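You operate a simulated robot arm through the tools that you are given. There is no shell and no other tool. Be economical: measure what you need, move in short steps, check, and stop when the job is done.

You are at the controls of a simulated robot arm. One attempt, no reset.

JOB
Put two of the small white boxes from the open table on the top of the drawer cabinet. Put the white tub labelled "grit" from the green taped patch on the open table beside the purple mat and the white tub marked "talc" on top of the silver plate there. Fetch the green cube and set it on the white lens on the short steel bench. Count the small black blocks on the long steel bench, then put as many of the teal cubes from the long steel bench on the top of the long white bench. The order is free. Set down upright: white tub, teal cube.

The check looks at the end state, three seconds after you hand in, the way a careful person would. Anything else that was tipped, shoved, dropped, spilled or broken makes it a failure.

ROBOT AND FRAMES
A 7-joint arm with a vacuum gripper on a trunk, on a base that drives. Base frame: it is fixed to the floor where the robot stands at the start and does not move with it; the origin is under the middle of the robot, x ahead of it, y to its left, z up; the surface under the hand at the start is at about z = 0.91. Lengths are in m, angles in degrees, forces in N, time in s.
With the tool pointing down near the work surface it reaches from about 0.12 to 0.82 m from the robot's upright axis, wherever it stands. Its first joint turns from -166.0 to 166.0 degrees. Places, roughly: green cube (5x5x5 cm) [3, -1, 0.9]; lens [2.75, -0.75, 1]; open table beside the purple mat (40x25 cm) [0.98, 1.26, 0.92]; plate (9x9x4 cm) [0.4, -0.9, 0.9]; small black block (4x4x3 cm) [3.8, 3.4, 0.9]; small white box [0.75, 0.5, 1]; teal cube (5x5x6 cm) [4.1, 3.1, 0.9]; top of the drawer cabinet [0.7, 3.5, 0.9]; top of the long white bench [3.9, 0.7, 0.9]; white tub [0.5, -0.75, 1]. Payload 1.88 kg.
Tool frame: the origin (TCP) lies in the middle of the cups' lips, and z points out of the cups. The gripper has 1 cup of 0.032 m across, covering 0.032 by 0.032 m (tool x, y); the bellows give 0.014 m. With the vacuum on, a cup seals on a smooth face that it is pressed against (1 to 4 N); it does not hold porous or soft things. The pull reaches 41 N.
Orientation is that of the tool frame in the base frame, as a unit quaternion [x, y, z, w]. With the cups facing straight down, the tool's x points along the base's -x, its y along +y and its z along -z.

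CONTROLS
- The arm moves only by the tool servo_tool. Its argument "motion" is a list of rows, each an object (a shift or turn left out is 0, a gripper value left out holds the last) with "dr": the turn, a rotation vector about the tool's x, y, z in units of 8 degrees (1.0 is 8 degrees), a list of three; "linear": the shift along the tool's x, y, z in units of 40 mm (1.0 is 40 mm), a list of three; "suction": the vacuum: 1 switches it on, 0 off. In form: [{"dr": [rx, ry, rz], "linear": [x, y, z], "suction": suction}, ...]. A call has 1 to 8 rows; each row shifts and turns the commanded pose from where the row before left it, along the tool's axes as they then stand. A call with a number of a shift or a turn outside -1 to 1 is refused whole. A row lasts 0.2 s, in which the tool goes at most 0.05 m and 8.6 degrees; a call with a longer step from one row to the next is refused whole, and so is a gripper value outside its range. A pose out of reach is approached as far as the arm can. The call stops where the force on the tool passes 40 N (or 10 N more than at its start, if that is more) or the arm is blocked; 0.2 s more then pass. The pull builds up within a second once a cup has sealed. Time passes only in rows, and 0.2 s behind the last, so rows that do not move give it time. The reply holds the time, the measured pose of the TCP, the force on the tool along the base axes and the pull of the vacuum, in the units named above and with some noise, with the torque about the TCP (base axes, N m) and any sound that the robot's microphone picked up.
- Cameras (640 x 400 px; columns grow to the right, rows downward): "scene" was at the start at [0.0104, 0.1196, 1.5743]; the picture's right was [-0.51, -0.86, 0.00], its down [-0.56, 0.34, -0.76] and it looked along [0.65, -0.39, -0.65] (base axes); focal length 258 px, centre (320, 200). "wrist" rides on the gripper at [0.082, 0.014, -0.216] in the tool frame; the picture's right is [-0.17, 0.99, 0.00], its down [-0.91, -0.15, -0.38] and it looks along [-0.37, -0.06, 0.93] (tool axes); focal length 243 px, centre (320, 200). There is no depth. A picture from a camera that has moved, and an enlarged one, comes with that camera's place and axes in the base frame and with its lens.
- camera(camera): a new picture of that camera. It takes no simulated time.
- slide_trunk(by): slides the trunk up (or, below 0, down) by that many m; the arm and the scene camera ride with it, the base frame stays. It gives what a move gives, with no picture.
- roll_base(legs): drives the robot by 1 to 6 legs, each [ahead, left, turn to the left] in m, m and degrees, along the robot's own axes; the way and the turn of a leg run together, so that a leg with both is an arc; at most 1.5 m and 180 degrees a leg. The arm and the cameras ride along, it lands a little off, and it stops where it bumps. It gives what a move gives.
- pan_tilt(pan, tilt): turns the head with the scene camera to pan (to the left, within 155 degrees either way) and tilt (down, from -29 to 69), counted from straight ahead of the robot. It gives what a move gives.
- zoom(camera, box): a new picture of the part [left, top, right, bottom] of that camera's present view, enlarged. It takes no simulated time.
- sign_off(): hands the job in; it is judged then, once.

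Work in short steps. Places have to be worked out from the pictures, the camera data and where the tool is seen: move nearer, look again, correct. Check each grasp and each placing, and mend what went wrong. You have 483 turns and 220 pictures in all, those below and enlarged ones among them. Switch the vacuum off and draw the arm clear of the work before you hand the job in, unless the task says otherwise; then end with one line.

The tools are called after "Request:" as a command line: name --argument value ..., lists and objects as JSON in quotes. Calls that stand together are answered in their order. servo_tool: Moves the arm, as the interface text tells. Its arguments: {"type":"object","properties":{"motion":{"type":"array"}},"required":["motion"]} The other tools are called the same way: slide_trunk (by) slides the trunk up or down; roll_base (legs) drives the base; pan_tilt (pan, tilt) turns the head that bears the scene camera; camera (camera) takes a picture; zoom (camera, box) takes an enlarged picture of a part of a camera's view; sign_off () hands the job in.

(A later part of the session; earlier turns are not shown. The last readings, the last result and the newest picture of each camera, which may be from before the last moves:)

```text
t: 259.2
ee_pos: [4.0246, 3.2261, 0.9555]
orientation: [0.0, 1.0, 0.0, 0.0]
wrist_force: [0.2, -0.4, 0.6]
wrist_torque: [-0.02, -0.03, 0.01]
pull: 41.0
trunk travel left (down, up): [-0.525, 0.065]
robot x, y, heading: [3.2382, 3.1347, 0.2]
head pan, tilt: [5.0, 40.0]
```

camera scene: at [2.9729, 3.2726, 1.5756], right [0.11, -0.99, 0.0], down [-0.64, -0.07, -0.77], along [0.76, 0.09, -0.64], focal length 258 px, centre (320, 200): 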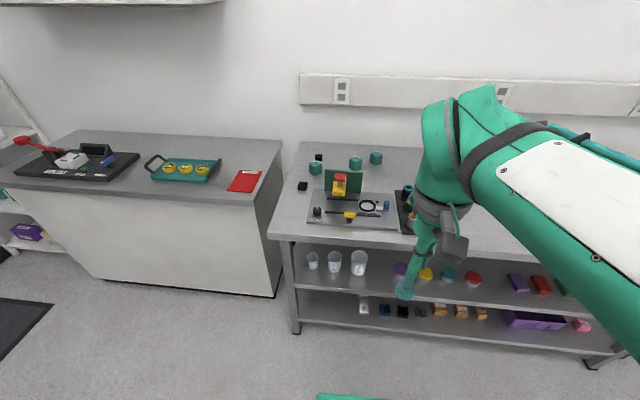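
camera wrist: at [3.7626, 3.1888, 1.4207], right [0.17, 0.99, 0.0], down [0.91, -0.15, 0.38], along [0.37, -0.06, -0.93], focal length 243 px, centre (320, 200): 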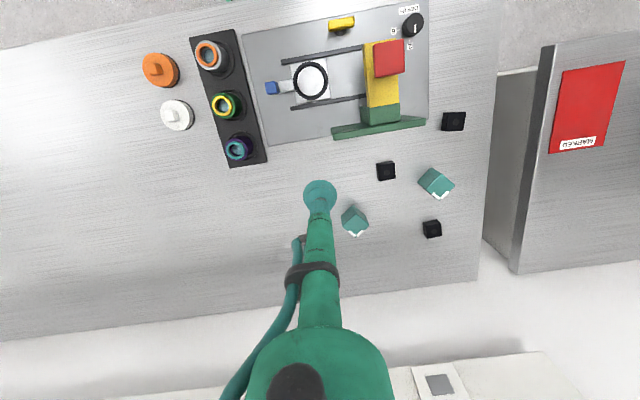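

Sealed. Lift and retract.

Request:
servo_tool --motion '[{"linear": [0, 0, -0.4]}, {"linear": [0, 0, -1]}, {"linear": [0.3, 0, -1]}, {"linear": [0.6, -0.2, -0.9]}, {"linear": [0.6, -0.2, -0.9]}, {"linear": [0.6, -0.2, -0.9]}, {"linear": [0.9, -0.2, 0]}, {"linear": [0.9, -0.2, 0]}]'

Request:
servo_tool --motion '[{"linear": [1, -0.2, 0]}, {"linear": [1, -0.2, 0]}, {"linear": [1, 0, 0]}, {"linear": [1, 0, 0]}, {"linear": [1, 0, 0]}, {"linear": [1, 0, 0]}, {"linear": [1, 0, 0]}, {"linear": [0.8, 0, 0]}]'

Request:
roll_base --legs '[[-0.3, 0, 0], [0, -0.95, 0], [0, -0.95, 0]]'

```text
t: 261.0
ee_pos: [3.8679, 3.1858, 1.1596]
orientation: [0.001, 1.0, 0.0, 0.001]
wrist_force: [0.6, -1.2, -2.5]
wrist_torque: [0.01, -0.02, -0.01]
pull: 41.4
trunk travel left (down, up): [-0.525, 0.065]
robot x, y, heading: [3.2395, 3.1347, 0.3]
head pan, tilt: [5.0, 40.0]
```

```text
t: 262.8
ee_pos: [3.5569, 3.1714, 1.1575]
orientation: [0.0, 1.0, -0.001, 0.001]
wrist_force: [0.2, 0.2, -2.0]
wrist_torque: [0.0, 0.01, 0.03]
pull: 40.9
trunk travel left (down, up): [-0.525, 0.065]
robot x, y, heading: [3.2339, 3.1378, -0.1]
head pan, tilt: [5.0, 40.0]
```

```text
t: 273.8
ee_pos: [3.264, 1.2879, 1.1575]
orientation: [0.009, 1.0, 0.0, 0.001]
wrist_force: [0.7, 0.3, -2.1]
wrist_torque: [0.02, -0.03, 0.01]
pull: 40.4
trunk travel left (down, up): [-0.525, 0.065]
robot x, y, heading: [2.9427, 1.2589, -0.8]
head pan, tilt: [5.0, 40.0]
```

Approach the white bench again.

Request:
roll_base --legs '[[0.335, -0.06, 0.9]]'

Request:
servo_tool --motion '[{"linear": [-1, 0, -0.4]}, {"linear": [-1, 0, -0.4]}, {"linear": [-1, 0, 0]}, {"linear": [-1, 0, 0]}, {"linear": [-1, 0, 0]}, {"linear": [-1, 0, 0]}, {"linear": [-1, 0, 0]}, {"linear": [-1, 0, 0]}]'

Request:
camera --camera "wrist"

```text
t: 276.1
ee_pos: [3.6052, 1.2327, 1.1567]
orientation: [-0.001, 1.0, 0.0, 0.001]
wrist_force: [0.3, -0.7, -2.9]
wrist_torque: [0.01, -0.02, -0.01]
pull: 40.5
trunk travel left (down, up): [-0.525, 0.065]
robot x, y, heading: [3.2844, 1.1965, 0.3]
head pan, tilt: [5.0, 40.0]
```

```text
t: 277.9
ee_pos: [3.9241, 1.2362, 1.1901]
orientation: [-0.001, 1.0, 0.0, 0.0]
wrist_force: [0.4, -0.6, -2.1]
wrist_torque: [0.0, 0.01, -0.02]
pull: 40.7
trunk travel left (down, up): [-0.525, 0.065]
robot x, y, heading: [3.2871, 1.1989, 0.4]
head pan, tilt: [5.0, 40.0]
```

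```text
128 pictures are left
camera wrist: at [3.8423, 1.2499, 1.4072], right [0.16, 0.99, 0.0], down [0.91, -0.15, 0.38], along [0.37, -0.06, -0.93], focal length 243 px, centre (320, 200)
```

wrist: 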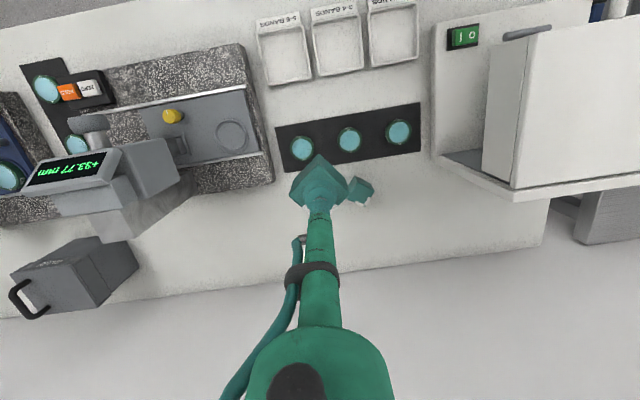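

First cube at ≈(4.03,1.307). I place this one at (4.04,1.195).

Request:
servo_tool --motion '[{"linear": [0, -0.5, 0.8]}, {"linear": [0, -0.5, 0.8]}, {"linear": [-0.6, 0, 0.7]}, {"linear": [-0.8, 0, 0.5]}, {"linear": [-0.8, 0, 0.5]}, {"linear": [-0.6, 0, 0.5]}, {"linear": [0, 0, 0.8]}, {}]'

Request:
camera --camera "wrist"

```text
t: 279.7
ee_pos: [4.0397, 1.1941, 1.004]
orientation: [-0.001, 1.0, 0.0, 0.001]
wrist_force: [0.3, -0.7, -3.1]
wrist_torque: [-0.01, 0.0, -0.01]
pull: 40.7
trunk travel left (down, up): [-0.525, 0.065]
robot x, y, heading: [3.2831, 1.2006, 0.0]
head pan, tilt: [5.0, 40.0]
```

```text
127 pictures are left
camera wrist: at [3.9564, 1.2079, 1.2212], right [0.16, 0.99, 0.0], down [0.91, -0.15, 0.38], along [0.37, -0.06, -0.93], focal length 243 px, centre (320, 200)
```

wrist: 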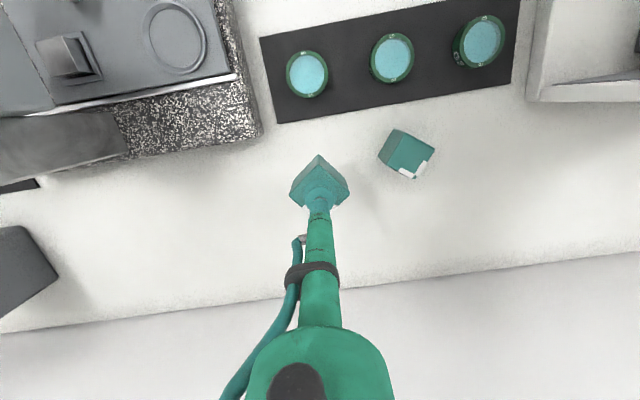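

Good and clear. Lower to the surface (expected contact ≈0.933).

Request:
servo_tool --motion '[{"linear": [0, 0, 0.8]}, {"linear": [0, 0, 0.5]}, {"linear": [0, 0, 0.15]}, {"linear": [0, 0, 0.12]}, {}]'

Request:
servo_tool --motion '[{"linear": [0, 0, 0.1]}, {}]'

```text
t: 280.9
ee_pos: [4.0363, 1.1931, 0.9431]
orientation: [-0.001, 1.0, 0.0, 0.002]
wrist_force: [0.6, 0.1, -2.3]
wrist_torque: [0.0, -0.01, -0.02]
pull: 40.2
trunk travel left (down, up): [-0.525, 0.065]
robot x, y, heading: [3.285, 1.2001, 0.1]
head pan, tilt: [5.0, 40.0]
```

```text
t: 281.5
ee_pos: [4.0362, 1.1941, 0.9392]
orientation: [-0.001, 1.0, -0.001, 0.001]
wrist_force: [-0.5, -0.7, -2.6]
wrist_torque: [0.01, 0.02, 0.03]
pull: 40.8
trunk travel left (down, up): [-0.525, 0.065]
robot x, y, heading: [3.2858, 1.1976, 0.2]
head pan, tilt: [5.0, 40.0]
```

Request:
servo_tool --motion '[{"linear": [0, 0, 0.1]}, {"linear": [0, 0, 0.06]}, {}]'

```text
t: 282.3
ee_pos: [4.0361, 1.1936, 0.9326]
orientation: [-0.001, 1.0, 0.0, 0.0]
wrist_force: [0.0, -0.3, -2.0]
wrist_torque: [-0.01, -0.02, -0.04]
pull: 40.5
trunk travel left (down, up): [-0.525, 0.065]
robot x, y, heading: [3.2881, 1.1987, 0.1]
head pan, tilt: [5.0, 40.0]
```

Request:
servo_tool --motion '[{"linear": [0, 0, 0.1]}, {}]'

```text
t: 282.9
ee_pos: [4.0375, 1.1939, 0.9315]
orientation: [0.0, 1.0, 0.0, 0.002]
wrist_force: [-1.5, -2.0, 13.3]
wrist_torque: [-0.01, 0.19, -0.08]
pull: 40.7
trunk travel left (down, up): [-0.525, 0.065]
robot x, y, heading: [3.2835, 1.1975, -0.0]
head pan, tilt: [5.0, 40.0]
```

Contact. Release, rise, retract.

Request:
servo_tool --motion '[{"linear": [0, 0, -0.08]}, {"suction": 0}, {}, {}, {}, {"linear": [0, 0, -0.3]}, {"linear": [0, 0, -1]}, {"linear": [0, 0, -1]}]'

Request:
servo_tool --motion '[{"linear": [1, 0, 0]}, {"linear": [1, 0, 0]}, {"linear": [1, 0, -0.5]}, {"linear": [1, 0, -0.5]}, {"linear": [1, 0, -0.5]}, {"linear": [1, 0, -0.5]}, {"linear": [1, 0, -0.5]}, {"linear": [1, 0, -0.5]}]'

Request:
servo_tool --motion '[{"linear": [1, 0, 0]}, {"linear": [1, 0, 0]}, {"linear": [1, 0, 0]}]'

Request:
camera --camera "scene"

Request:
roll_base --legs '[[-0.3, 0, 0], [0, 1.0, 0], [0, 1.0, 0]]'

```text
t: 284.7
ee_pos: [4.0367, 1.1938, 1.025]
orientation: [-0.001, 1.0, 0.0, 0.0]
wrist_force: [-0.8, 0.7, -0.3]
wrist_torque: [-0.02, 0.01, -0.01]
pull: 0.0
trunk travel left (down, up): [-0.525, 0.065]
robot x, y, heading: [3.2856, 1.1999, 0.2]
head pan, tilt: [5.0, 40.0]
```

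```text
t: 286.5
ee_pos: [3.7171, 1.1949, 1.1455]
orientation: [-0.001, 1.0, 0.0, 0.001]
wrist_force: [-0.1, 0.2, 0.0]
wrist_torque: [0.06, 0.01, 0.01]
pull: 0.0
trunk travel left (down, up): [-0.525, 0.065]
robot x, y, heading: [3.2831, 1.1975, 0.2]
head pan, tilt: [5.0, 40.0]
```

```text
t: 287.3
ee_pos: [3.5953, 1.1943, 1.1451]
orientation: [0.0, 1.0, -0.001, -0.001]
wrist_force: [-0.5, 0.0, -0.5]
wrist_torque: [-0.02, 0.05, -0.01]
pull: 0.0
trunk travel left (down, up): [-0.525, 0.065]
robot x, y, heading: [3.2874, 1.2004, 0.2]
head pan, tilt: [5.0, 40.0]
```

```text
126 pictures are left
camera scene: at [3.3068, 1.368, 1.5756], right [0.09, -1.0, 0.0], down [-0.64, -0.06, -0.77], along [0.76, 0.07, -0.64], focal length 258 px, centre (320, 200)
```

scene: 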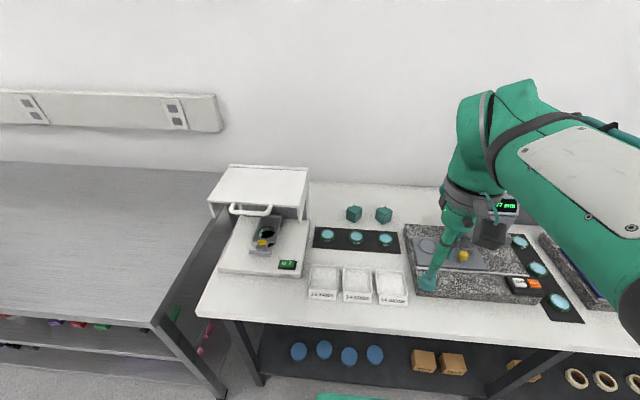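

```text
t: 298.9
ee_pos: [3.2882, 3.1862, 1.1456]
orientation: [-0.001, 1.0, 0.0, 0.001]
wrist_force: [0.0, -0.2, 0.0]
wrist_torque: [0.01, 0.0, -0.02]
pull: 0.0
trunk travel left (down, up): [-0.525, 0.065]
robot x, y, heading: [2.9752, 3.1894, 0.2]
head pan, tilt: [5.0, 40.0]
```

Next cube at ≈(3.947,3.394). Drive in.

Request:
roll_base --legs '[[0.26, 0.06, 0]]'

Request:
servo_tool --motion '[{"linear": [-0.5, 0.5, -1]}, {"linear": [-0.8, 0.6, -0.4]}, {"linear": [-0.8, 0.6, -0.4]}, {"linear": [-0.9, 0.6, 0]}, {"linear": [-0.9, 0.6, 0]}, {"linear": [-0.9, 0.3, 0]}, {"linear": [-0.9, 0.3, 0]}, {"linear": [-0.9, 0, 0]}]'

Request:
camera --camera "wrist"

```text
t: 300.7
ee_pos: [3.546, 3.2477, 1.1441]
orientation: [-0.002, 1.0, 0.0, 0.0]
wrist_force: [-0.3, 0.2, 0.1]
wrist_torque: [-0.04, -0.03, 0.0]
pull: 0.1
trunk travel left (down, up): [-0.525, 0.065]
robot x, y, heading: [3.2316, 3.2485, 0.4]
head pan, tilt: [5.0, 40.0]
```

```text
t: 302.5
ee_pos: [3.8105, 3.3885, 1.2186]
orientation: [-0.003, 1.0, 0.0, -0.001]
wrist_force: [-0.1, 0.4, 0.7]
wrist_torque: [0.04, -0.02, 0.0]
pull: 0.1
trunk travel left (down, up): [-0.525, 0.065]
robot x, y, heading: [3.2324, 3.2491, 0.4]
head pan, tilt: [5.0, 40.0]
```

```text
125 pictures are left
camera wrist: at [3.7269, 3.4021, 1.4343], right [0.16, 0.99, 0.0], down [0.91, -0.15, 0.38], along [0.37, -0.06, -0.93], focal length 243 px, centre (320, 200)
```

wrist: 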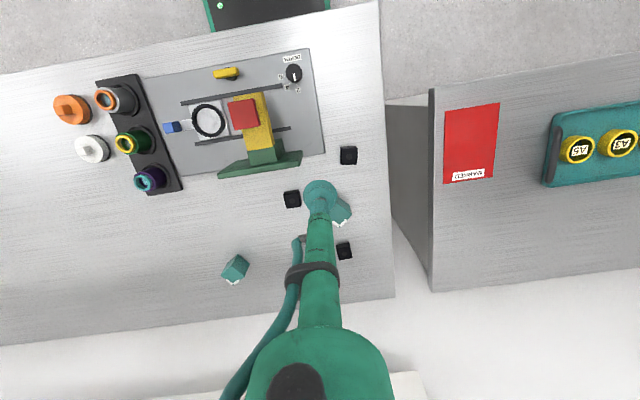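

Move closer: toward (3.92,3.408) and lower to ~1.09, then zoom.

Request:
servo_tool --motion '[{"linear": [-0.7, 0.25, 0]}, {"linear": [-0.7, 0.25, 0]}, {"linear": [-0.7, 0, 0]}, {"linear": [-0.65, 0, 0]}, {"linear": [0, 0, 1]}, {"linear": [0, 0, 1]}, {"linear": [0, 0, 1]}, {}]'

Request:
zoom --camera "wrist" --box '[240, 120, 400, 220]'

```text
t: 304.3
ee_pos: [3.9174, 3.4096, 1.0965]
orientation: [-0.003, 1.0, 0.0, 0.001]
wrist_force: [-0.8, 0.4, -0.2]
wrist_torque: [-0.04, 0.01, -0.01]
pull: 0.1
trunk travel left (down, up): [-0.525, 0.065]
robot x, y, heading: [3.2357, 3.2509, 0.5]
head pan, tilt: [5.0, 40.0]
```

```text
4.00 times, centred on (320, 170) of wrist
camera zoom: at [3.8351, 3.4235, 1.3139], right [0.16, 0.99, 0.0], down [0.91, -0.15, 0.38], along [0.37, -0.06, -0.93], focal length 970 px, centre (320, 320)
```

zoom: 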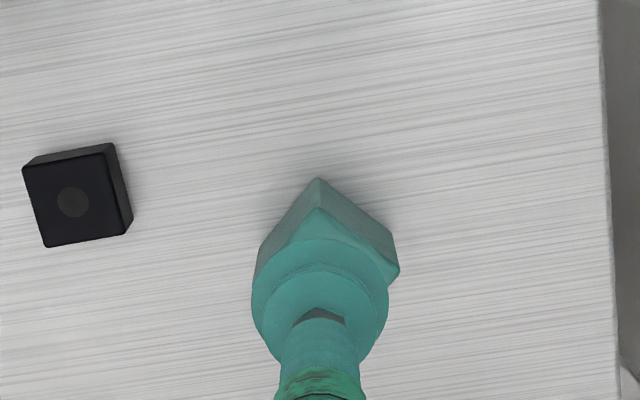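

Cube centre ≈(3.961,3.413). Adjust, lower and check again.

Request:
servo_tool --motion '[{"linear": [-0.6, 0.1, 0.5]}, {"linear": [-0.5, 0, 0.6]}, {"linear": [0, 0, 0.5]}, {}]'

Request:
zoom --camera "wrist" --box '[240, 130, 400, 230]'

```text
t: 305.3
ee_pos: [3.9632, 3.4132, 1.031]
orientation: [-0.003, 1.0, -0.001, 0.001]
wrist_force: [-0.1, -0.1, -0.3]
wrist_torque: [0.03, 0.04, -0.01]
pull: 0.0
trunk travel left (down, up): [-0.525, 0.065]
robot x, y, heading: [3.236, 3.2498, 0.2]
head pan, tilt: [5.0, 40.0]
```

```text
4.00 times, centred on (320, 180) of wrist
camera zoom: at [3.8806, 3.4272, 1.2489], right [0.16, 0.99, 0.0], down [0.91, -0.15, 0.38], along [0.37, -0.06, -0.93], focal length 970 px, centre (320, 280)
```

zoom: 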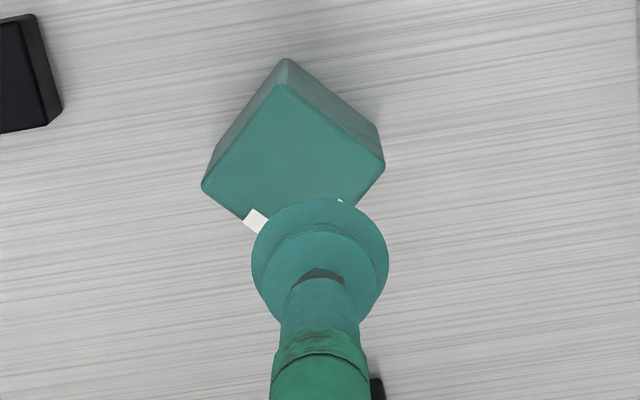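

Shift −8 mm in y, then descend with vacuum.

Request:
servo_tool --motion '[{"linear": [0, -0.21, 0.3], "suction": 1}, {"linear": [0, 0, 0.8]}, {"linear": [0, 0, 0.4]}, {"linear": [0, 0, 0.2]}, {}]'

Request:
servo_tool --motion '[{"linear": [0, 0, 0.12]}, {"linear": [0, 0, 0.12]}]'

```text
t: 306.5
ee_pos: [3.9634, 3.4065, 0.9648]
orientation: [-0.002, 1.0, 0.0, 0.0]
wrist_force: [-0.2, -0.9, 0.3]
wrist_torque: [-0.02, 0.0, 0.0]
pull: 0.1
trunk travel left (down, up): [-0.525, 0.065]
robot x, y, heading: [3.2347, 3.2495, 0.2]
head pan, tilt: [5.0, 40.0]
```

```text
t: 307.1
ee_pos: [3.9624, 3.4049, 0.9559]
orientation: [-0.003, 1.0, 0.001, -0.001]
wrist_force: [-0.7, 0.0, 0.8]
wrist_torque: [0.05, 0.05, 0.0]
pull: 41.1
trunk travel left (down, up): [-0.525, 0.065]
robot x, y, heading: [3.2371, 3.25, 0.3]
head pan, tilt: [5.0, 40.0]
```

Sealed. Lift high, then retract clear of the yellow device.

Request:
servo_tool --motion '[{"linear": [0, 0, -0.4]}, {"linear": [0, 0, -1]}, {"linear": [0, 0, -1]}, {"linear": [0, 0, -1]}, {"linear": [0.2, 0, -1]}, {"linear": [0.2, 0, -1]}, {"linear": [0.4, 0, -0.9]}, {"linear": [0.4, 0, -0.5]}]'

Request:
servo_tool --motion '[{"linear": [1, -0.4, 0]}, {"linear": [1, -0.4, 0]}, {"linear": [1, -0.4, 0]}, {"linear": [1, -0.4, 0]}, {"linear": [1, -0.4, 0]}, {"linear": [1, -0.4, 0]}, {"linear": [1, -0.4, 0]}, {"linear": [1, -0.4, 0]}]'

Request:
roll_base --legs '[[-0.3, 0, 0], [0, -1.03, 0], [0, -1.03, 0]]'

```text
t: 308.9
ee_pos: [3.9148, 3.4041, 1.2287]
orientation: [-0.003, 1.0, -0.001, 0.001]
wrist_force: [1.2, 1.0, -1.8]
wrist_torque: [0.0, 0.0, 0.01]
pull: 40.6
trunk travel left (down, up): [-0.525, 0.065]
robot x, y, heading: [3.2349, 3.251, -0.0]
head pan, tilt: [5.0, 40.0]
```

```text
t: 310.7
ee_pos: [3.5952, 3.2757, 1.2264]
orientation: [-0.002, 1.0, 0.0, 0.001]
wrist_force: [-0.4, -0.3, -2.4]
wrist_torque: [0.01, 0.02, 0.03]
pull: 41.3
trunk travel left (down, up): [-0.525, 0.065]
robot x, y, heading: [3.2366, 3.2486, 0.2]
head pan, tilt: [5.0, 40.0]
```

```text
t: 322.7
ee_pos: [3.3095, 1.1944, 1.2277]
orientation: [0.002, 1.0, 0.0, 0.001]
wrist_force: [-0.5, 0.1, -1.8]
wrist_torque: [0.0, 0.04, 0.0]
pull: 40.9
trunk travel left (down, up): [-0.525, 0.065]
robot x, y, heading: [2.9484, 1.1702, -0.3]
head pan, tilt: [5.0, 40.0]
```

Approach the white bench for the third cube; I'll place it at (4.045,1.10).

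Request:
roll_base --legs '[[0.335, 0, 0.3]]'

Request:
servo_tool --motion '[{"linear": [-1, -0.2, 0]}, {"linear": [-1, -0.2, 0]}, {"linear": [-1, -0.2, 0]}, {"linear": [-1, -0.3, 0]}, {"linear": [-1, -0.3, 0]}, {"linear": [-1, -0.3, 0]}, {"linear": [-1, -0.4, 0]}, {}]'

Request:
camera --camera "wrist"

Request:
camera --camera "scene"

```text
t: 324.9
ee_pos: [3.6481, 1.1967, 1.2283]
orientation: [-0.001, 1.0, -0.001, 0.0]
wrist_force: [-0.3, 0.0, -1.3]
wrist_torque: [0.01, 0.01, 0.07]
pull: 40.6
trunk travel left (down, up): [-0.525, 0.065]
robot x, y, heading: [3.2876, 1.1741, 0.2]
head pan, tilt: [5.0, 40.0]
```

```text
t: 326.7
ee_pos: [3.9264, 1.1199, 1.2263]
orientation: [-0.001, 1.0, 0.0, -0.001]
wrist_force: [-0.2, 0.8, -3.2]
wrist_torque: [-0.01, 0.01, 0.0]
pull: 40.5
trunk travel left (down, up): [-0.525, 0.065]
robot x, y, heading: [3.2843, 1.1728, 0.3]
head pan, tilt: [5.0, 40.0]
```

```text
122 pictures are left
camera wrist: at [3.8429, 1.1338, 1.444], right [0.16, 0.99, 0.0], down [0.91, -0.15, 0.37], along [0.37, -0.06, -0.93], focal length 243 px, centre (320, 200)
```

wrist: 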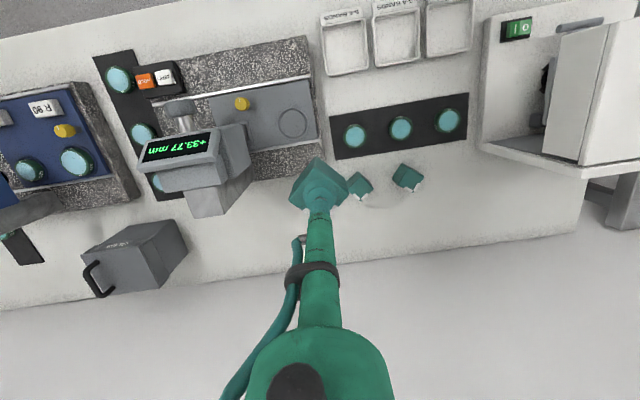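

```text
121 pictures are left
camera scene: at [3.3092, 1.3422, 1.5757], right [0.09, -1.0, 0.0], down [-0.64, -0.06, -0.77], along [0.76, 0.07, -0.64], focal length 258 px, centre (320, 200)
```

scene: 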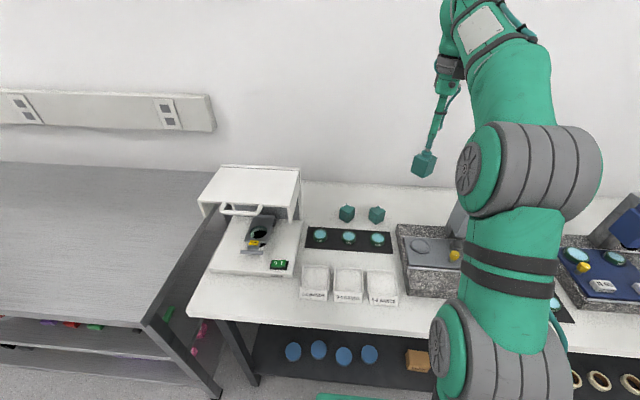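

Clear. Lower and extend to (4.045,1.098).

Request:
servo_tool --motion '[{"linear": [0, -0.25, 0.9]}, {"linear": [0, -0.25, 0.9]}, {"linear": [-0.6, 0, 0.8]}, {"linear": [-0.8, 0, 0.5]}, {"linear": [-0.8, 0, 0.5]}, {"linear": [-0.75, 0, 0.5]}, {"linear": [0, 0, 0.9]}, {}]'

Request:
camera --camera "wrist"

```text
t: 328.5
ee_pos: [4.0457, 1.0996, 1.0294]
orientation: [0.0, 1.0, -0.001, 0.001]
wrist_force: [0.6, -0.3, -2.4]
wrist_torque: [0.0, 0.02, -0.01]
pull: 40.1
trunk travel left (down, up): [-0.525, 0.065]
robot x, y, heading: [3.2871, 1.1704, 0.2]
head pan, tilt: [5.0, 40.0]
```

```text
120 pictures are left
camera wrist: at [3.9627, 1.1133, 1.2454], right [0.16, 0.99, 0.0], down [0.91, -0.15, 0.38], along [0.37, -0.06, -0.93], focal length 243 px, centre (320, 200)
```

wrist: 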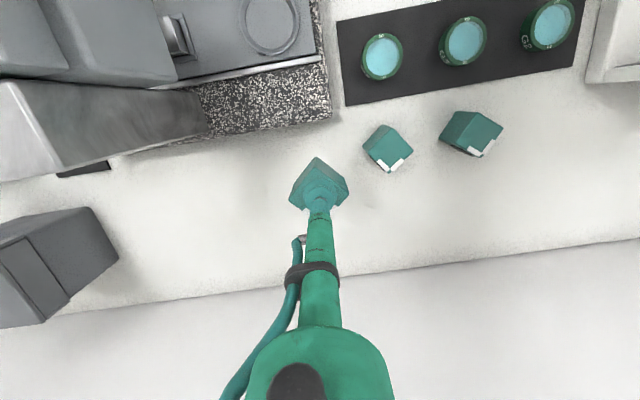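

The landing spot clears slab and neighbours. Lower to contact.

Request:
servo_tool --motion '[{"linear": [0, 0, 0.9]}, {"linear": [0, 0, 0.9]}, {"linear": [0, 0, 0.3]}, {"linear": [0, 0, 0.15]}, {}]'

Request:
servo_tool --motion '[{"linear": [0, 0, 0.1]}, {"linear": [0, 0, 0.1]}, {}]'

```text
t: 329.7
ee_pos: [4.0466, 1.1004, 0.9387]
orientation: [0.0, 1.0, -0.001, 0.001]
wrist_force: [-0.4, 0.5, -2.8]
wrist_torque: [0.01, 0.0, 0.0]
pull: 40.3
trunk travel left (down, up): [-0.525, 0.065]
robot x, y, heading: [3.286, 1.1711, -0.0]
head pan, tilt: [5.0, 40.0]
```

```text
t: 330.5
ee_pos: [4.0463, 1.1006, 0.9321]
orientation: [0.0, 1.0, 0.0, 0.003]
wrist_force: [1.1, 1.9, 8.7]
wrist_torque: [0.0, 0.01, 0.0]
pull: 40.6
trunk travel left (down, up): [-0.525, 0.065]
robot x, y, heading: [3.2885, 1.1708, 0.3]
head pan, tilt: [5.0, 40.0]
```

Contact. Release, rise, retract.

Request:
servo_tool --motion '[{"linear": [0, 0, -0.06]}, {"suction": 0}, {}, {}, {}, {"linear": [0, 0, -0.3]}, {"linear": [0, 0, -1]}, {"linear": [0, 0, -1]}]'

Request:
servo_tool --motion '[{"linear": [1, 0, 0]}, {"linear": [1, 0, -0.5]}, {"linear": [1, 0, -0.5]}, {"linear": [1, 0, -0.5]}, {"linear": [1, 0, -0.5]}, {"linear": [1, 0, -0.5]}, {"linear": [1, 0, -0.5]}, {"linear": [1, 0, -0.5]}]'

Request:
servo_tool --motion '[{"linear": [1, 0, -0.5]}, {"linear": [1, 0, 0]}, {"linear": [1, 0, 0]}]'

Request:
zoom --camera "scene" --box '[200, 150, 520, 350]'

```text
t: 332.3
ee_pos: [4.0457, 1.1001, 1.0252]
orientation: [-0.001, 1.0, 0.001, 0.0]
wrist_force: [0.0, -0.2, -0.9]
wrist_torque: [0.0, 0.01, 0.01]
pull: 0.0
trunk travel left (down, up): [-0.525, 0.065]
robot x, y, heading: [3.2828, 1.173, 0.1]
head pan, tilt: [5.0, 40.0]
```

```text
t: 334.1
ee_pos: [3.7244, 1.0983, 1.1619]
orientation: [-0.001, 1.0, 0.0, -0.001]
wrist_force: [-0.1, 0.6, 0.4]
wrist_torque: [0.01, 0.04, -0.02]
pull: 0.1
trunk travel left (down, up): [-0.525, 0.065]
robot x, y, heading: [3.2874, 1.1693, 0.1]
head pan, tilt: [5.0, 40.0]
```

```text
t: 334.9
ee_pos: [3.6053, 1.1, 1.1822]
orientation: [-0.001, 1.0, -0.001, 0.0]
wrist_force: [0.4, -0.4, 0.5]
wrist_torque: [0.03, 0.03, 0.0]
pull: 0.0
trunk travel left (down, up): [-0.525, 0.065]
robot x, y, heading: [3.2869, 1.1702, 0.0]
head pan, tilt: [5.0, 40.0]
```

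```text
2.00 times, centred on (360, 250) of scene
camera zoom: at [3.3088, 1.3423, 1.5756], right [0.09, -1.0, 0.0], down [-0.64, -0.06, -0.77], along [0.76, 0.07, -0.64], focal length 516 px, centre (240, 100)
```

zoom: 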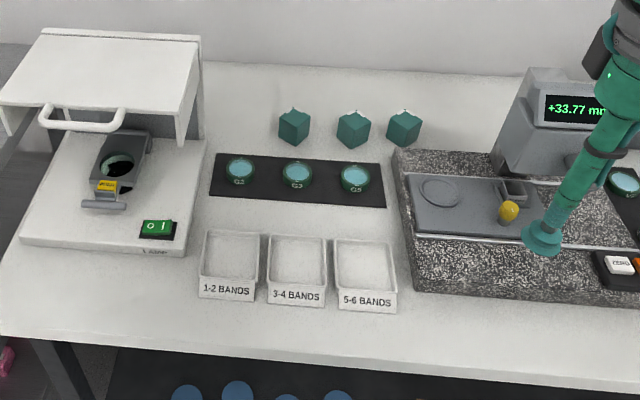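

All three teal cubes stand upright. Now I drive round to the near side of the optical table for the white boxes.

Request:
roll_base --legs '[[-0.8, 0, 0], [0, 1.43, 0], [-1.35, 0, 0], [-1.35, 0, 0]]'

Request:
pan_tilt --pan -60 --tilt 35

Request:
camera --camera "scene"

```text
t: 358.6
ee_pos: [0.0748, 2.3814, 1.184]
orientation: [-0.018, 1.0, 0.0, 0.0]
wrist_force: [0.6, 0.5, 0.6]
wrist_torque: [0.01, 0.03, -0.01]
pull: 0.1
trunk travel left (down, up): [-0.525, 0.065]
robot x, y, heading: [-0.2492, 2.4437, 2.1]
head pan, tilt: [5.0, 40.0]
```

```text
t: 359.9
ee_pos: [0.074, 2.382, 1.183]
orientation: [-0.018, 1.0, -0.001, 0.0]
wrist_force: [-0.3, 0.2, -0.4]
wrist_torque: [0.01, 0.01, -0.01]
pull: 0.0
trunk travel left (down, up): [-0.525, 0.065]
robot x, y, heading: [-0.2453, 2.444, 2.3]
head pan, tilt: [-60.0, 35.0]
```

```text
118 pictures are left
camera scene: at [-0.2676, 2.5271, 1.5832], right [-0.85, -0.53, 0.0], down [-0.31, 0.49, -0.82], along [0.44, -0.69, -0.57], focal length 258 px, centre (320, 200)
```

scene: 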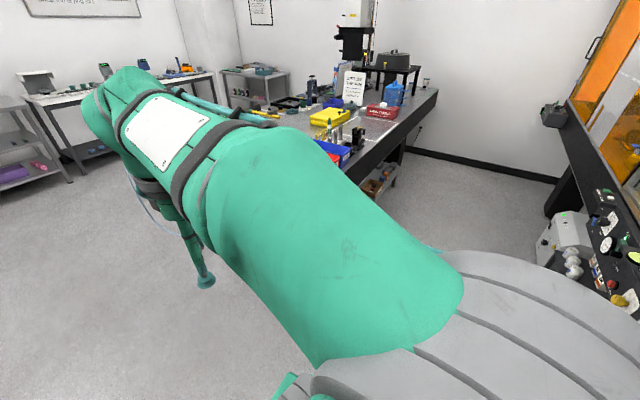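

Straighten heading and drive right along the aisle to y≈0.43.

Request:
roll_base --legs '[[0, 0, -2.2], [0.05, -1.0, 0], [0.05, -1.0, 0]]'

Request:
pan_tilt --pan 0 --tilt 48

Request:
camera --camera "scene"

```text
t: 370.2
ee_pos: [0.1876, 0.393, 1.1823]
orientation: [-0.003, 1.0, 0.0, 0.0]
wrist_force: [0.2, 0.3, 0.1]
wrist_torque: [0.0, -0.04, -0.04]
pull: 0.2
trunk travel left (down, up): [-0.525, 0.065]
robot x, y, heading: [-0.1339, 0.4615, 0.6]
head pan, tilt: [-60.0, 35.0]
```

```text
t: 371.5
ee_pos: [0.1879, 0.3923, 1.1829]
orientation: [-0.003, 1.0, -0.001, -0.001]
wrist_force: [0.1, 0.2, 0.7]
wrist_torque: [-0.02, -0.03, -0.01]
pull: 0.0
trunk travel left (down, up): [-0.525, 0.065]
robot x, y, heading: [-0.1317, 0.462, 0.3]
head pan, tilt: [0.0, 48.0]
```

```text
117 pictures are left
camera scene: at [-0.1164, 0.6244, 1.5642], right [0.01, -1.0, 0.0], down [-0.74, -0.01, -0.67], along [0.67, 0.01, -0.74], focal length 258 px, centre (320, 200)
```

scene: 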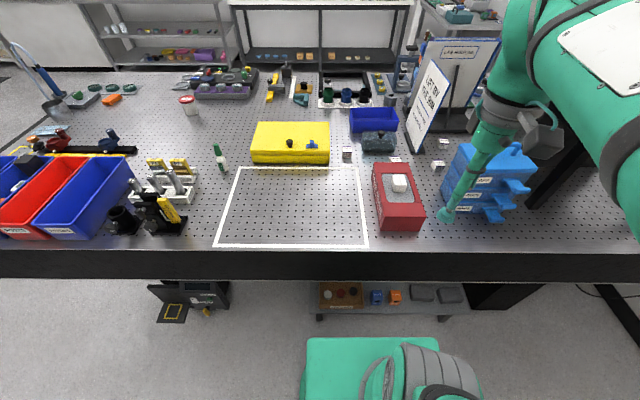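

Boxes at (347,153), (394,161), (438,165). Zoom to read their labels, then edge forward.

Request:
zoom --camera "scene" --box '[320, 120, 480, 220]'

Request:
roll_base --legs '[[0.09, 0, -0.3]]'

Request:
camera --camera "wrist"

```text
4.00 times, centred on (400, 170) of scene
camera zoom: at [-0.1164, 0.6244, 1.5642], right [0.01, -1.0, 0.0], down [-0.74, -0.01, -0.67], along [0.67, 0.01, -0.74], focal length 1032 px, centre (0, 320)
```

zoom: 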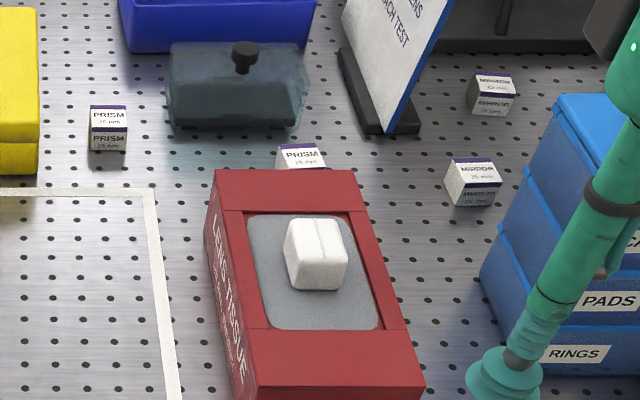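

```text
t: 372.6
ee_pos: [0.2773, 0.3913, 1.1838]
orientation: [-0.001, 1.0, 0.0, 0.001]
wrist_force: [0.4, -0.8, 0.1]
wrist_torque: [-0.01, 0.0, 0.0]
pull: 0.1
trunk travel left (down, up): [-0.525, 0.065]
robot x, y, heading: [-0.0399, 0.4617, 0.3]
head pan, tilt: [0.0, 48.0]
```

```text
115 pictures are left
camera wrist: at [0.195, 0.4049, 1.3999], right [0.16, 0.99, 0.0], down [0.91, -0.15, 0.37], along [0.37, -0.06, -0.93], focal length 243 px, centre (320, 200)
```

wrist: 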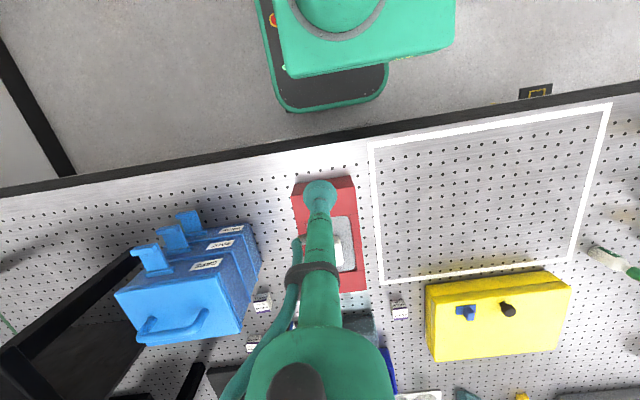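

Four boxes are there (2 PRISM, 2 MIRROR); any two serve. I take the two PRISM ones, as their neighbours are low. Move toward PRISM 1 at ≈(0.70,0.52).

Request:
servo_tool --motion '[{"linear": [-1, 0.4, 0]}, {"linear": [-1, 0.4, 0]}, {"linear": [-1, 0.4, 0]}, {"linear": [-1, 0.4, 0]}, {"linear": [-1, 0.4, 0]}, {"linear": [-1, 0.4, 0]}, {"linear": [-1, 0.4, 0]}, {"linear": [-1, 0.4, 0]}]'

Request:
servo_tool --motion '[{"linear": [-0.6, 0, 0.6]}, {"linear": [-0.6, 0, 0.6]}, {"linear": [-0.6, 0, 0.6]}, {}]'

Request:
camera --camera "wrist"

```text
t: 374.4
ee_pos: [0.5983, 0.5215, 1.1788]
orientation: [-0.001, 1.0, 0.0, 0.0]
wrist_force: [0.3, -0.5, 0.0]
wrist_torque: [-0.01, -0.03, 0.02]
pull: 0.1
trunk travel left (down, up): [-0.525, 0.065]
robot x, y, heading: [-0.0425, 0.4645, 0.3]
head pan, tilt: [0.0, 48.0]
```

```text
t: 375.4
ee_pos: [0.6699, 0.5198, 1.1102]
orientation: [0.0, 1.0, -0.001, 0.001]
wrist_force: [0.8, -1.0, 0.2]
wrist_torque: [-0.01, 0.04, 0.0]
pull: 0.0
trunk travel left (down, up): [-0.525, 0.065]
robot x, y, heading: [-0.0462, 0.4579, -0.0]
head pan, tilt: [0.0, 48.0]
```

```text
114 pictures are left
camera wrist: at [0.5877, 0.5333, 1.3267], right [0.16, 0.99, 0.0], down [0.91, -0.15, 0.38], along [0.37, -0.06, -0.93], focal length 243 px, centre (320, 200)
```

wrist: 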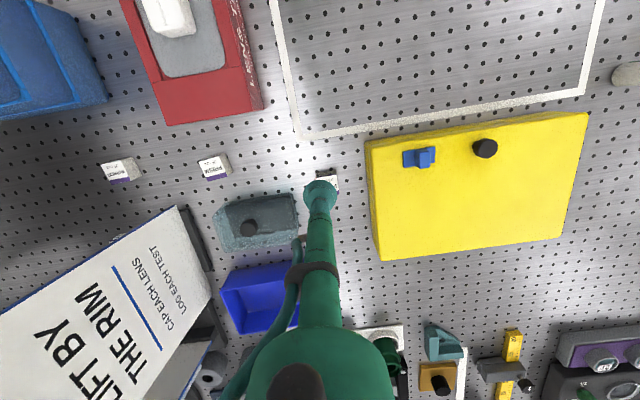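

Zoom on PRISM 1 under the tool.

Request:
zoom --camera "wrist" --box '[240, 120, 400, 220]'

```text
4.00 times, centred on (320, 170) of wrist
camera zoom: at [0.5877, 0.5333, 1.3267], right [0.16, 0.99, 0.0], down [0.91, -0.15, 0.38], along [0.37, -0.06, -0.93], focal length 970 px, centre (320, 320)
```

zoom: 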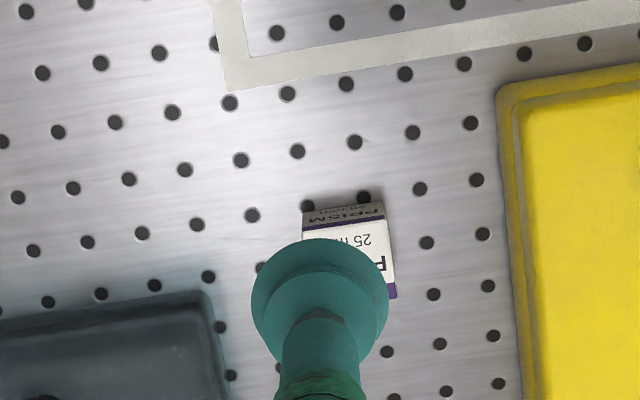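

Box ≈(0.717,0.531), only ~3.5 cm wide, so precision matters. Lower closer and re-measure.

Request:
servo_tool --motion '[{"linear": [-0.5, 0.25, 0.8]}, {"linear": [-0.6, 0, 0.7]}, {"linear": [0, 0, 0.8]}, {}]'

Request:
zoom --camera "wrist" --box '[256, 140, 384, 220]'

```text
t: 376.4
ee_pos: [0.7116, 0.5297, 1.017]
orientation: [-0.001, 1.0, -0.001, -0.001]
wrist_force: [1.0, -0.2, -0.2]
wrist_torque: [0.0, 0.01, 0.0]
pull: 0.0
trunk travel left (down, up): [-0.525, 0.065]
robot x, y, heading: [-0.0433, 0.4648, 0.5]
head pan, tilt: [0.0, 48.0]
```

```text
5.00 times, centred on (320, 180) of wrist
camera zoom: at [0.629, 0.5438, 1.2346], right [0.16, 0.99, 0.0], down [0.91, -0.15, 0.37], along [0.37, -0.06, -0.93], focal length 1213 px, centre (320, 300)
```

zoom: 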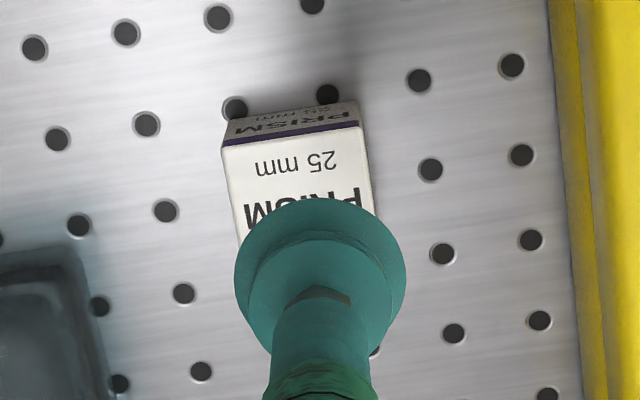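

Correct +7 mm x, −5.5 mm y, lower to ~0.975 and check how the box edges sit around the cup.

Request:
servo_tool --motion '[{"linear": [-0.18, -0.14, 0.5]}, {"linear": [0, 0, 0.5]}, {}]'

Request:
zoom --camera "wrist" --box '[272, 160, 368, 220]'

```text
t: 377.2
ee_pos: [0.7185, 0.5236, 0.9781]
orientation: [0.0, 1.0, 0.001, 0.001]
wrist_force: [-0.9, -0.1, 0.3]
wrist_torque: [0.0, 0.03, 0.0]
pull: 0.1
trunk travel left (down, up): [-0.525, 0.065]
robot x, y, heading: [-0.0455, 0.4595, 0.4]
head pan, tilt: [0.0, 48.0]
```

```text
6.67 times, centred on (320, 190) of wrist
camera zoom: at [0.6365, 0.5378, 1.1959], right [0.16, 0.99, 0.0], down [0.91, -0.15, 0.38], along [0.37, -0.06, -0.93], focal length 1618 px, centre (320, 267)
```

zoom: 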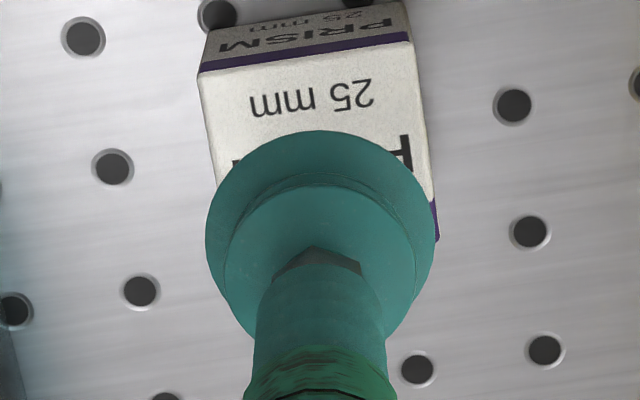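

Centred well. Descend straight with vacuum in small steps.

Request:
servo_tool --motion '[{"linear": [0, 0, 0.4], "suction": 1}, {"linear": [0, 0, 0.2]}, {"linear": [0, 0, 0.12]}, {}]'

Request:
servo_tool --motion '[{"linear": [0, 0, 0.1]}, {"linear": [0, 0, 0.08]}, {}]'

```text
t: 378.2
ee_pos: [0.7203, 0.5243, 0.9506]
orientation: [-0.001, 1.0, 0.0, 0.0]
wrist_force: [-0.5, 0.9, 0.2]
wrist_torque: [-0.02, 0.02, 0.01]
pull: 0.1
trunk travel left (down, up): [-0.525, 0.065]
robot x, y, heading: [-0.0402, 0.4604, 0.3]
head pan, tilt: [0.0, 48.0]
```

```text
t: 379.0
ee_pos: [0.7205, 0.5242, 0.9427]
orientation: [-0.001, 1.0, 0.0, 0.001]
wrist_force: [-0.4, 0.3, 0.2]
wrist_torque: [-0.01, 0.02, 0.0]
pull: 40.8
trunk travel left (down, up): [-0.525, 0.065]
robot x, y, heading: [-0.041, 0.4616, 0.1]
head pan, tilt: [0.0, 48.0]
```

Sealed at 0.943. Lift and retract.

Request:
servo_tool --motion '[{"linear": [0, 0, -0.4]}, {"linear": [0, 0, -1]}, {"linear": [0, 0, -1]}, {"linear": [0, 0, -1]}, {"linear": [0.3, 0, -1]}, {"linear": [0.5, 0, -1]}, {"linear": [0.5, 0, -0.8]}, {"linear": [1, 0, 0]}]'

Request:
servo_tool --motion '[{"linear": [1, 0, 0]}, {"linear": [1, 0, 0]}, {"linear": [1, 0, 0]}, {"linear": [1, 0, 0]}, {"linear": [1, 0, 0]}, {"linear": [1, 0, 0]}, {"linear": [1, 0, 0]}, {"linear": [0.8, 0, 0]}]'

Request:
camera --camera "wrist"

```text
t: 380.8
ee_pos: [0.6244, 0.5227, 1.1954]
orientation: [-0.002, 1.0, 0.0, 0.003]
wrist_force: [-1.4, -0.7, -0.4]
wrist_torque: [0.04, -0.22, 0.0]
pull: 40.6
trunk travel left (down, up): [-0.525, 0.065]
robot x, y, heading: [-0.0442, 0.466, 0.1]
head pan, tilt: [0.0, 48.0]
```

```text
t: 382.6
ee_pos: [0.3127, 0.5231, 1.1901]
orientation: [-0.002, 1.0, -0.001, 0.0]
wrist_force: [-0.6, -0.9, -0.6]
wrist_torque: [0.0, 0.04, 0.0]
pull: 40.5
trunk travel left (down, up): [-0.525, 0.065]
robot x, y, heading: [-0.0429, 0.461, 0.1]
head pan, tilt: [0.0, 48.0]
```

```text
110 pictures are left
camera wrist: at [0.2305, 0.5368, 1.4059], right [0.16, 0.99, 0.0], down [0.91, -0.15, 0.38], along [0.37, -0.06, -0.93], focal length 243 px, centre (320, 200)
```

wrist: 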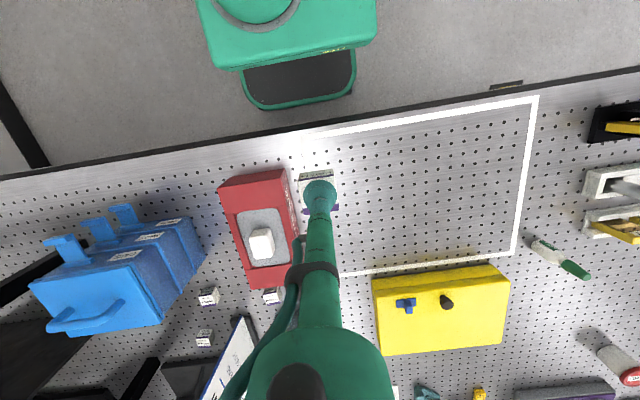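

Held. Drive to the drawer cabinet and turn to face it.

Request:
roll_base --legs '[[-0.15, 0, 0], [0, 1.05, 0], [0, 1.05, 0], [0.85, 0, 0], [0, 0, 90]]'

Request:
pan_tilt --pan 0 --tilt 40

Request:
camera --camera "scene"

Request:
camera --camera "wrist"

```text
t: 401.9
ee_pos: [0.5457, 2.9355, 1.1888]
orientation: [0.719, -0.695, 0.0, 0.0]
wrist_force: [-0.7, 0.8, -0.6]
wrist_torque: [0.02, -0.02, -0.04]
pull: 40.5
trunk travel left (down, up): [-0.525, 0.065]
robot x, y, heading: [0.6157, 2.5804, 92.2]
head pan, tilt: [0.0, 48.0]
```

```text
t: 402.6
ee_pos: [0.5436, 2.9336, 1.1895]
orientation: [0.719, -0.695, 0.0, 0.001]
wrist_force: [0.7, -0.4, 0.0]
wrist_torque: [0.0, 0.0, -0.03]
pull: 40.7
trunk travel left (down, up): [-0.525, 0.065]
robot x, y, heading: [0.6172, 2.5808, 91.9]
head pan, tilt: [0.0, 40.0]
```

```text
109 pictures are left
camera scene: at [0.4499, 2.599, 1.5756], right [1.0, 0.03, 0.0], down [0.02, -0.64, -0.77], along [-0.03, 0.77, -0.64], focal length 258 px, centre (320, 200)
```

scene: 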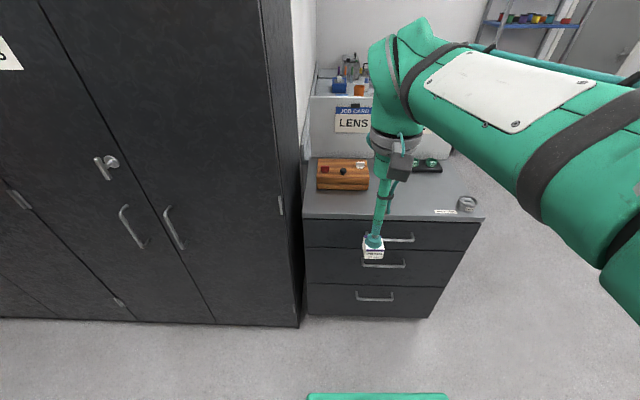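

```text
108 pictures are left
camera wrist: at [0.5328, 2.8521, 1.4061], right [-0.99, 0.13, 0.0], down [0.12, 0.92, 0.38], along [0.05, 0.37, -0.93], focal length 243 px, centre (320, 200)
```

wrist: 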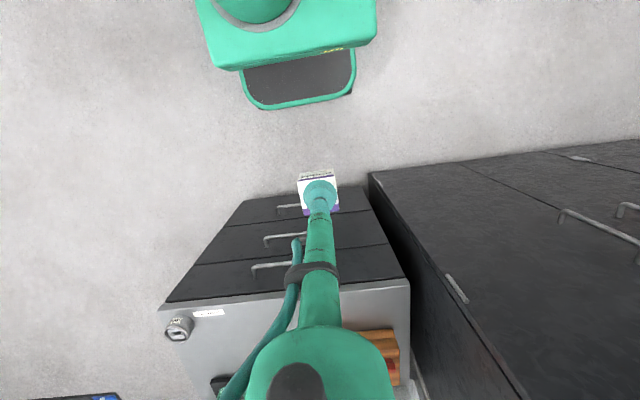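

Cabinet top spans x≈0.37–1.04, y≈3.29–3.73, free strip in front of the wooden box. I drive 0.25 closer.

Request:
roll_base --legs '[[0.25, 0, -2]]'

Request:
servo_tool --motion '[{"linear": [-1, 0, 0]}, {"linear": [-1, 0, 0]}, {"linear": [-1, 0, 0]}, {}]'

Request:
camera --camera "wrist"

Request:
camera --camera "scene"

```text
t: 404.4
ee_pos: [0.5563, 3.184, 1.1892]
orientation: [-0.703, 0.711, 0.001, 0.0]
wrist_force: [-0.2, 0.5, -0.2]
wrist_torque: [0.02, -0.02, 0.02]
pull: 40.7
trunk travel left (down, up): [-0.525, 0.065]
robot x, y, heading: [0.6168, 2.8305, 89.7]
head pan, tilt: [0.0, 40.0]
```

```text
t: 405.4
ee_pos: [0.5563, 3.3073, 1.1889]
orientation: [-0.704, 0.71, 0.001, 0.0]
wrist_force: [0.5, 0.7, -0.9]
wrist_torque: [-0.02, 0.03, 0.02]
pull: 41.4
trunk travel left (down, up): [-0.525, 0.065]
robot x, y, heading: [0.6149, 2.8265, 89.5]
head pan, tilt: [0.0, 40.0]
```

```text
107 pictures are left
camera wrist: at [0.5418, 3.2255, 1.4058], right [-0.98, 0.18, 0.0], down [0.16, 0.91, 0.37], along [0.07, 0.37, -0.93], focal length 243 px, centre (320, 200)
```

wrist: 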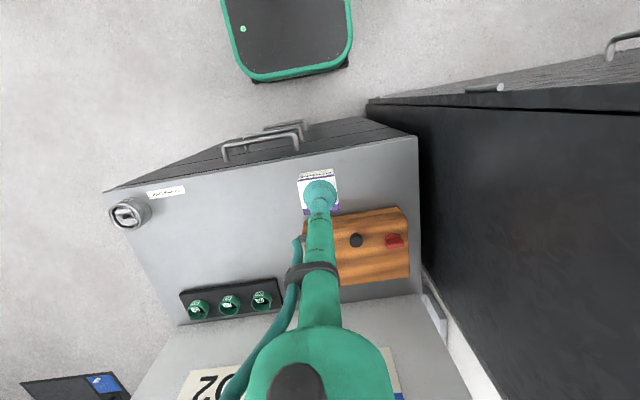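

```text
106 pictures are left
camera scene: at [0.4477, 2.8535, 1.5756], right [1.0, -0.01, 0.0], down [-0.01, -0.64, -0.77], along [0.01, 0.77, -0.64], focal length 258 px, centre (320, 200)
```

scene: 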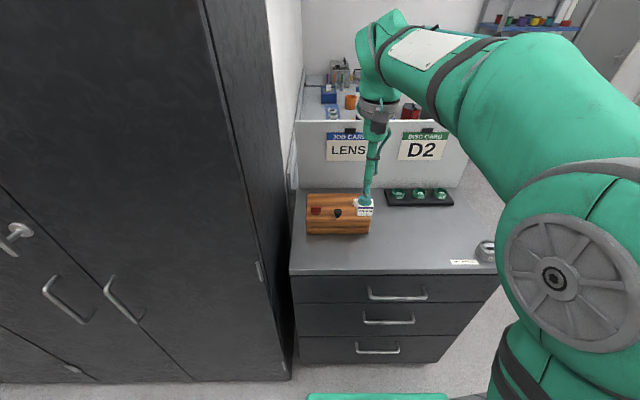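

Large free area around (0.70–0.90, 3.4–3.55). Place box 1 at (0.70,3.42).

Request:
servo_tool --motion '[{"linear": [-0.7, -0.9, 0]}, {"linear": [-0.7, -0.9, 0]}, {"linear": [-0.7, -0.9, 0]}, {"linear": [-0.7, -0.9, 0]}, {"linear": [0, 0, 1]}, {"linear": [0, 0, 1]}, {"linear": [0, 0, 1]}, {}]'

Request:
camera --camera "wrist"

```text
t: 407.2
ee_pos: [0.7034, 3.4162, 1.0688]
orientation: [-0.703, 0.711, 0.0, 0.0]
wrist_force: [-0.6, -0.6, -0.9]
wrist_torque: [0.0, -0.01, 0.01]
pull: 41.4
trunk travel left (down, up): [-0.525, 0.065]
robot x, y, heading: [0.6158, 2.8298, 89.9]
head pan, tilt: [0.0, 40.0]
```

```text
105 pictures are left
camera wrist: at [0.6885, 3.3344, 1.2851], right [-0.98, 0.18, 0.0], down [0.16, 0.91, 0.38], along [0.07, 0.37, -0.93], focal length 243 px, centre (320, 200)
```

wrist: 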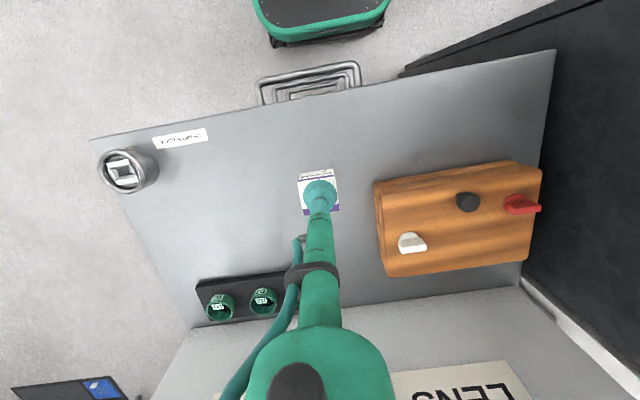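

Lower to the cabinet top.

Request:
servo_tool --motion '[{"linear": [0, 0, 1]}, {"linear": [0, 0, 1]}, {"linear": [0, 0, 0.6]}, {"linear": [0, 0, 0.2]}, {}]'

Request:
servo_tool --motion '[{"linear": [0, 0, 0.12]}, {"linear": [0, 0, 0.12]}, {}]'

```text
t: 408.4
ee_pos: [0.7028, 3.4141, 0.957]
orientation: [-0.703, 0.711, 0.0, 0.0]
wrist_force: [0.0, -1.2, -0.5]
wrist_torque: [-0.02, -0.04, 0.0]
pull: 40.6
trunk travel left (down, up): [-0.525, 0.065]
robot x, y, heading: [0.6159, 2.8274, 89.5]
head pan, tilt: [0.0, 40.0]
```

```text
t: 409.2
ee_pos: [0.7038, 3.4139, 0.9468]
orientation: [-0.703, 0.711, 0.0, 0.0]
wrist_force: [0.5, -0.1, -0.8]
wrist_torque: [0.02, 0.0, -0.02]
pull: 40.9
trunk travel left (down, up): [-0.525, 0.065]
robot x, y, heading: [0.6117, 2.8262, 89.5]
head pan, tilt: [0.0, 40.0]
```

Request:
servo_tool --motion '[{"linear": [0, 0, 0.12]}, {"linear": [0, 0, 0.1]}, {}]'

Request:
servo_tool --motion '[{"linear": [0, 0, 0.1]}, {}]'

```text
t: 410.0
ee_pos: [0.701, 3.414, 0.9399]
orientation: [-0.703, 0.711, 0.0, 0.0]
wrist_force: [0.3, 0.5, -1.4]
wrist_torque: [-0.01, 0.03, 0.01]
pull: 41.4
trunk travel left (down, up): [-0.525, 0.065]
robot x, y, heading: [0.6142, 2.8297, 89.6]
head pan, tilt: [0.0, 40.0]
```

```text
t: 410.6
ee_pos: [0.7027, 3.4149, 0.9353]
orientation: [-0.703, 0.711, -0.001, 0.0]
wrist_force: [0.8, -0.4, 0.3]
wrist_torque: [-0.01, -0.01, -0.05]
pull: 41.1
trunk travel left (down, up): [-0.525, 0.065]
robot x, y, heading: [0.614, 2.8204, 89.5]
head pan, tilt: [0.0, 40.0]
```

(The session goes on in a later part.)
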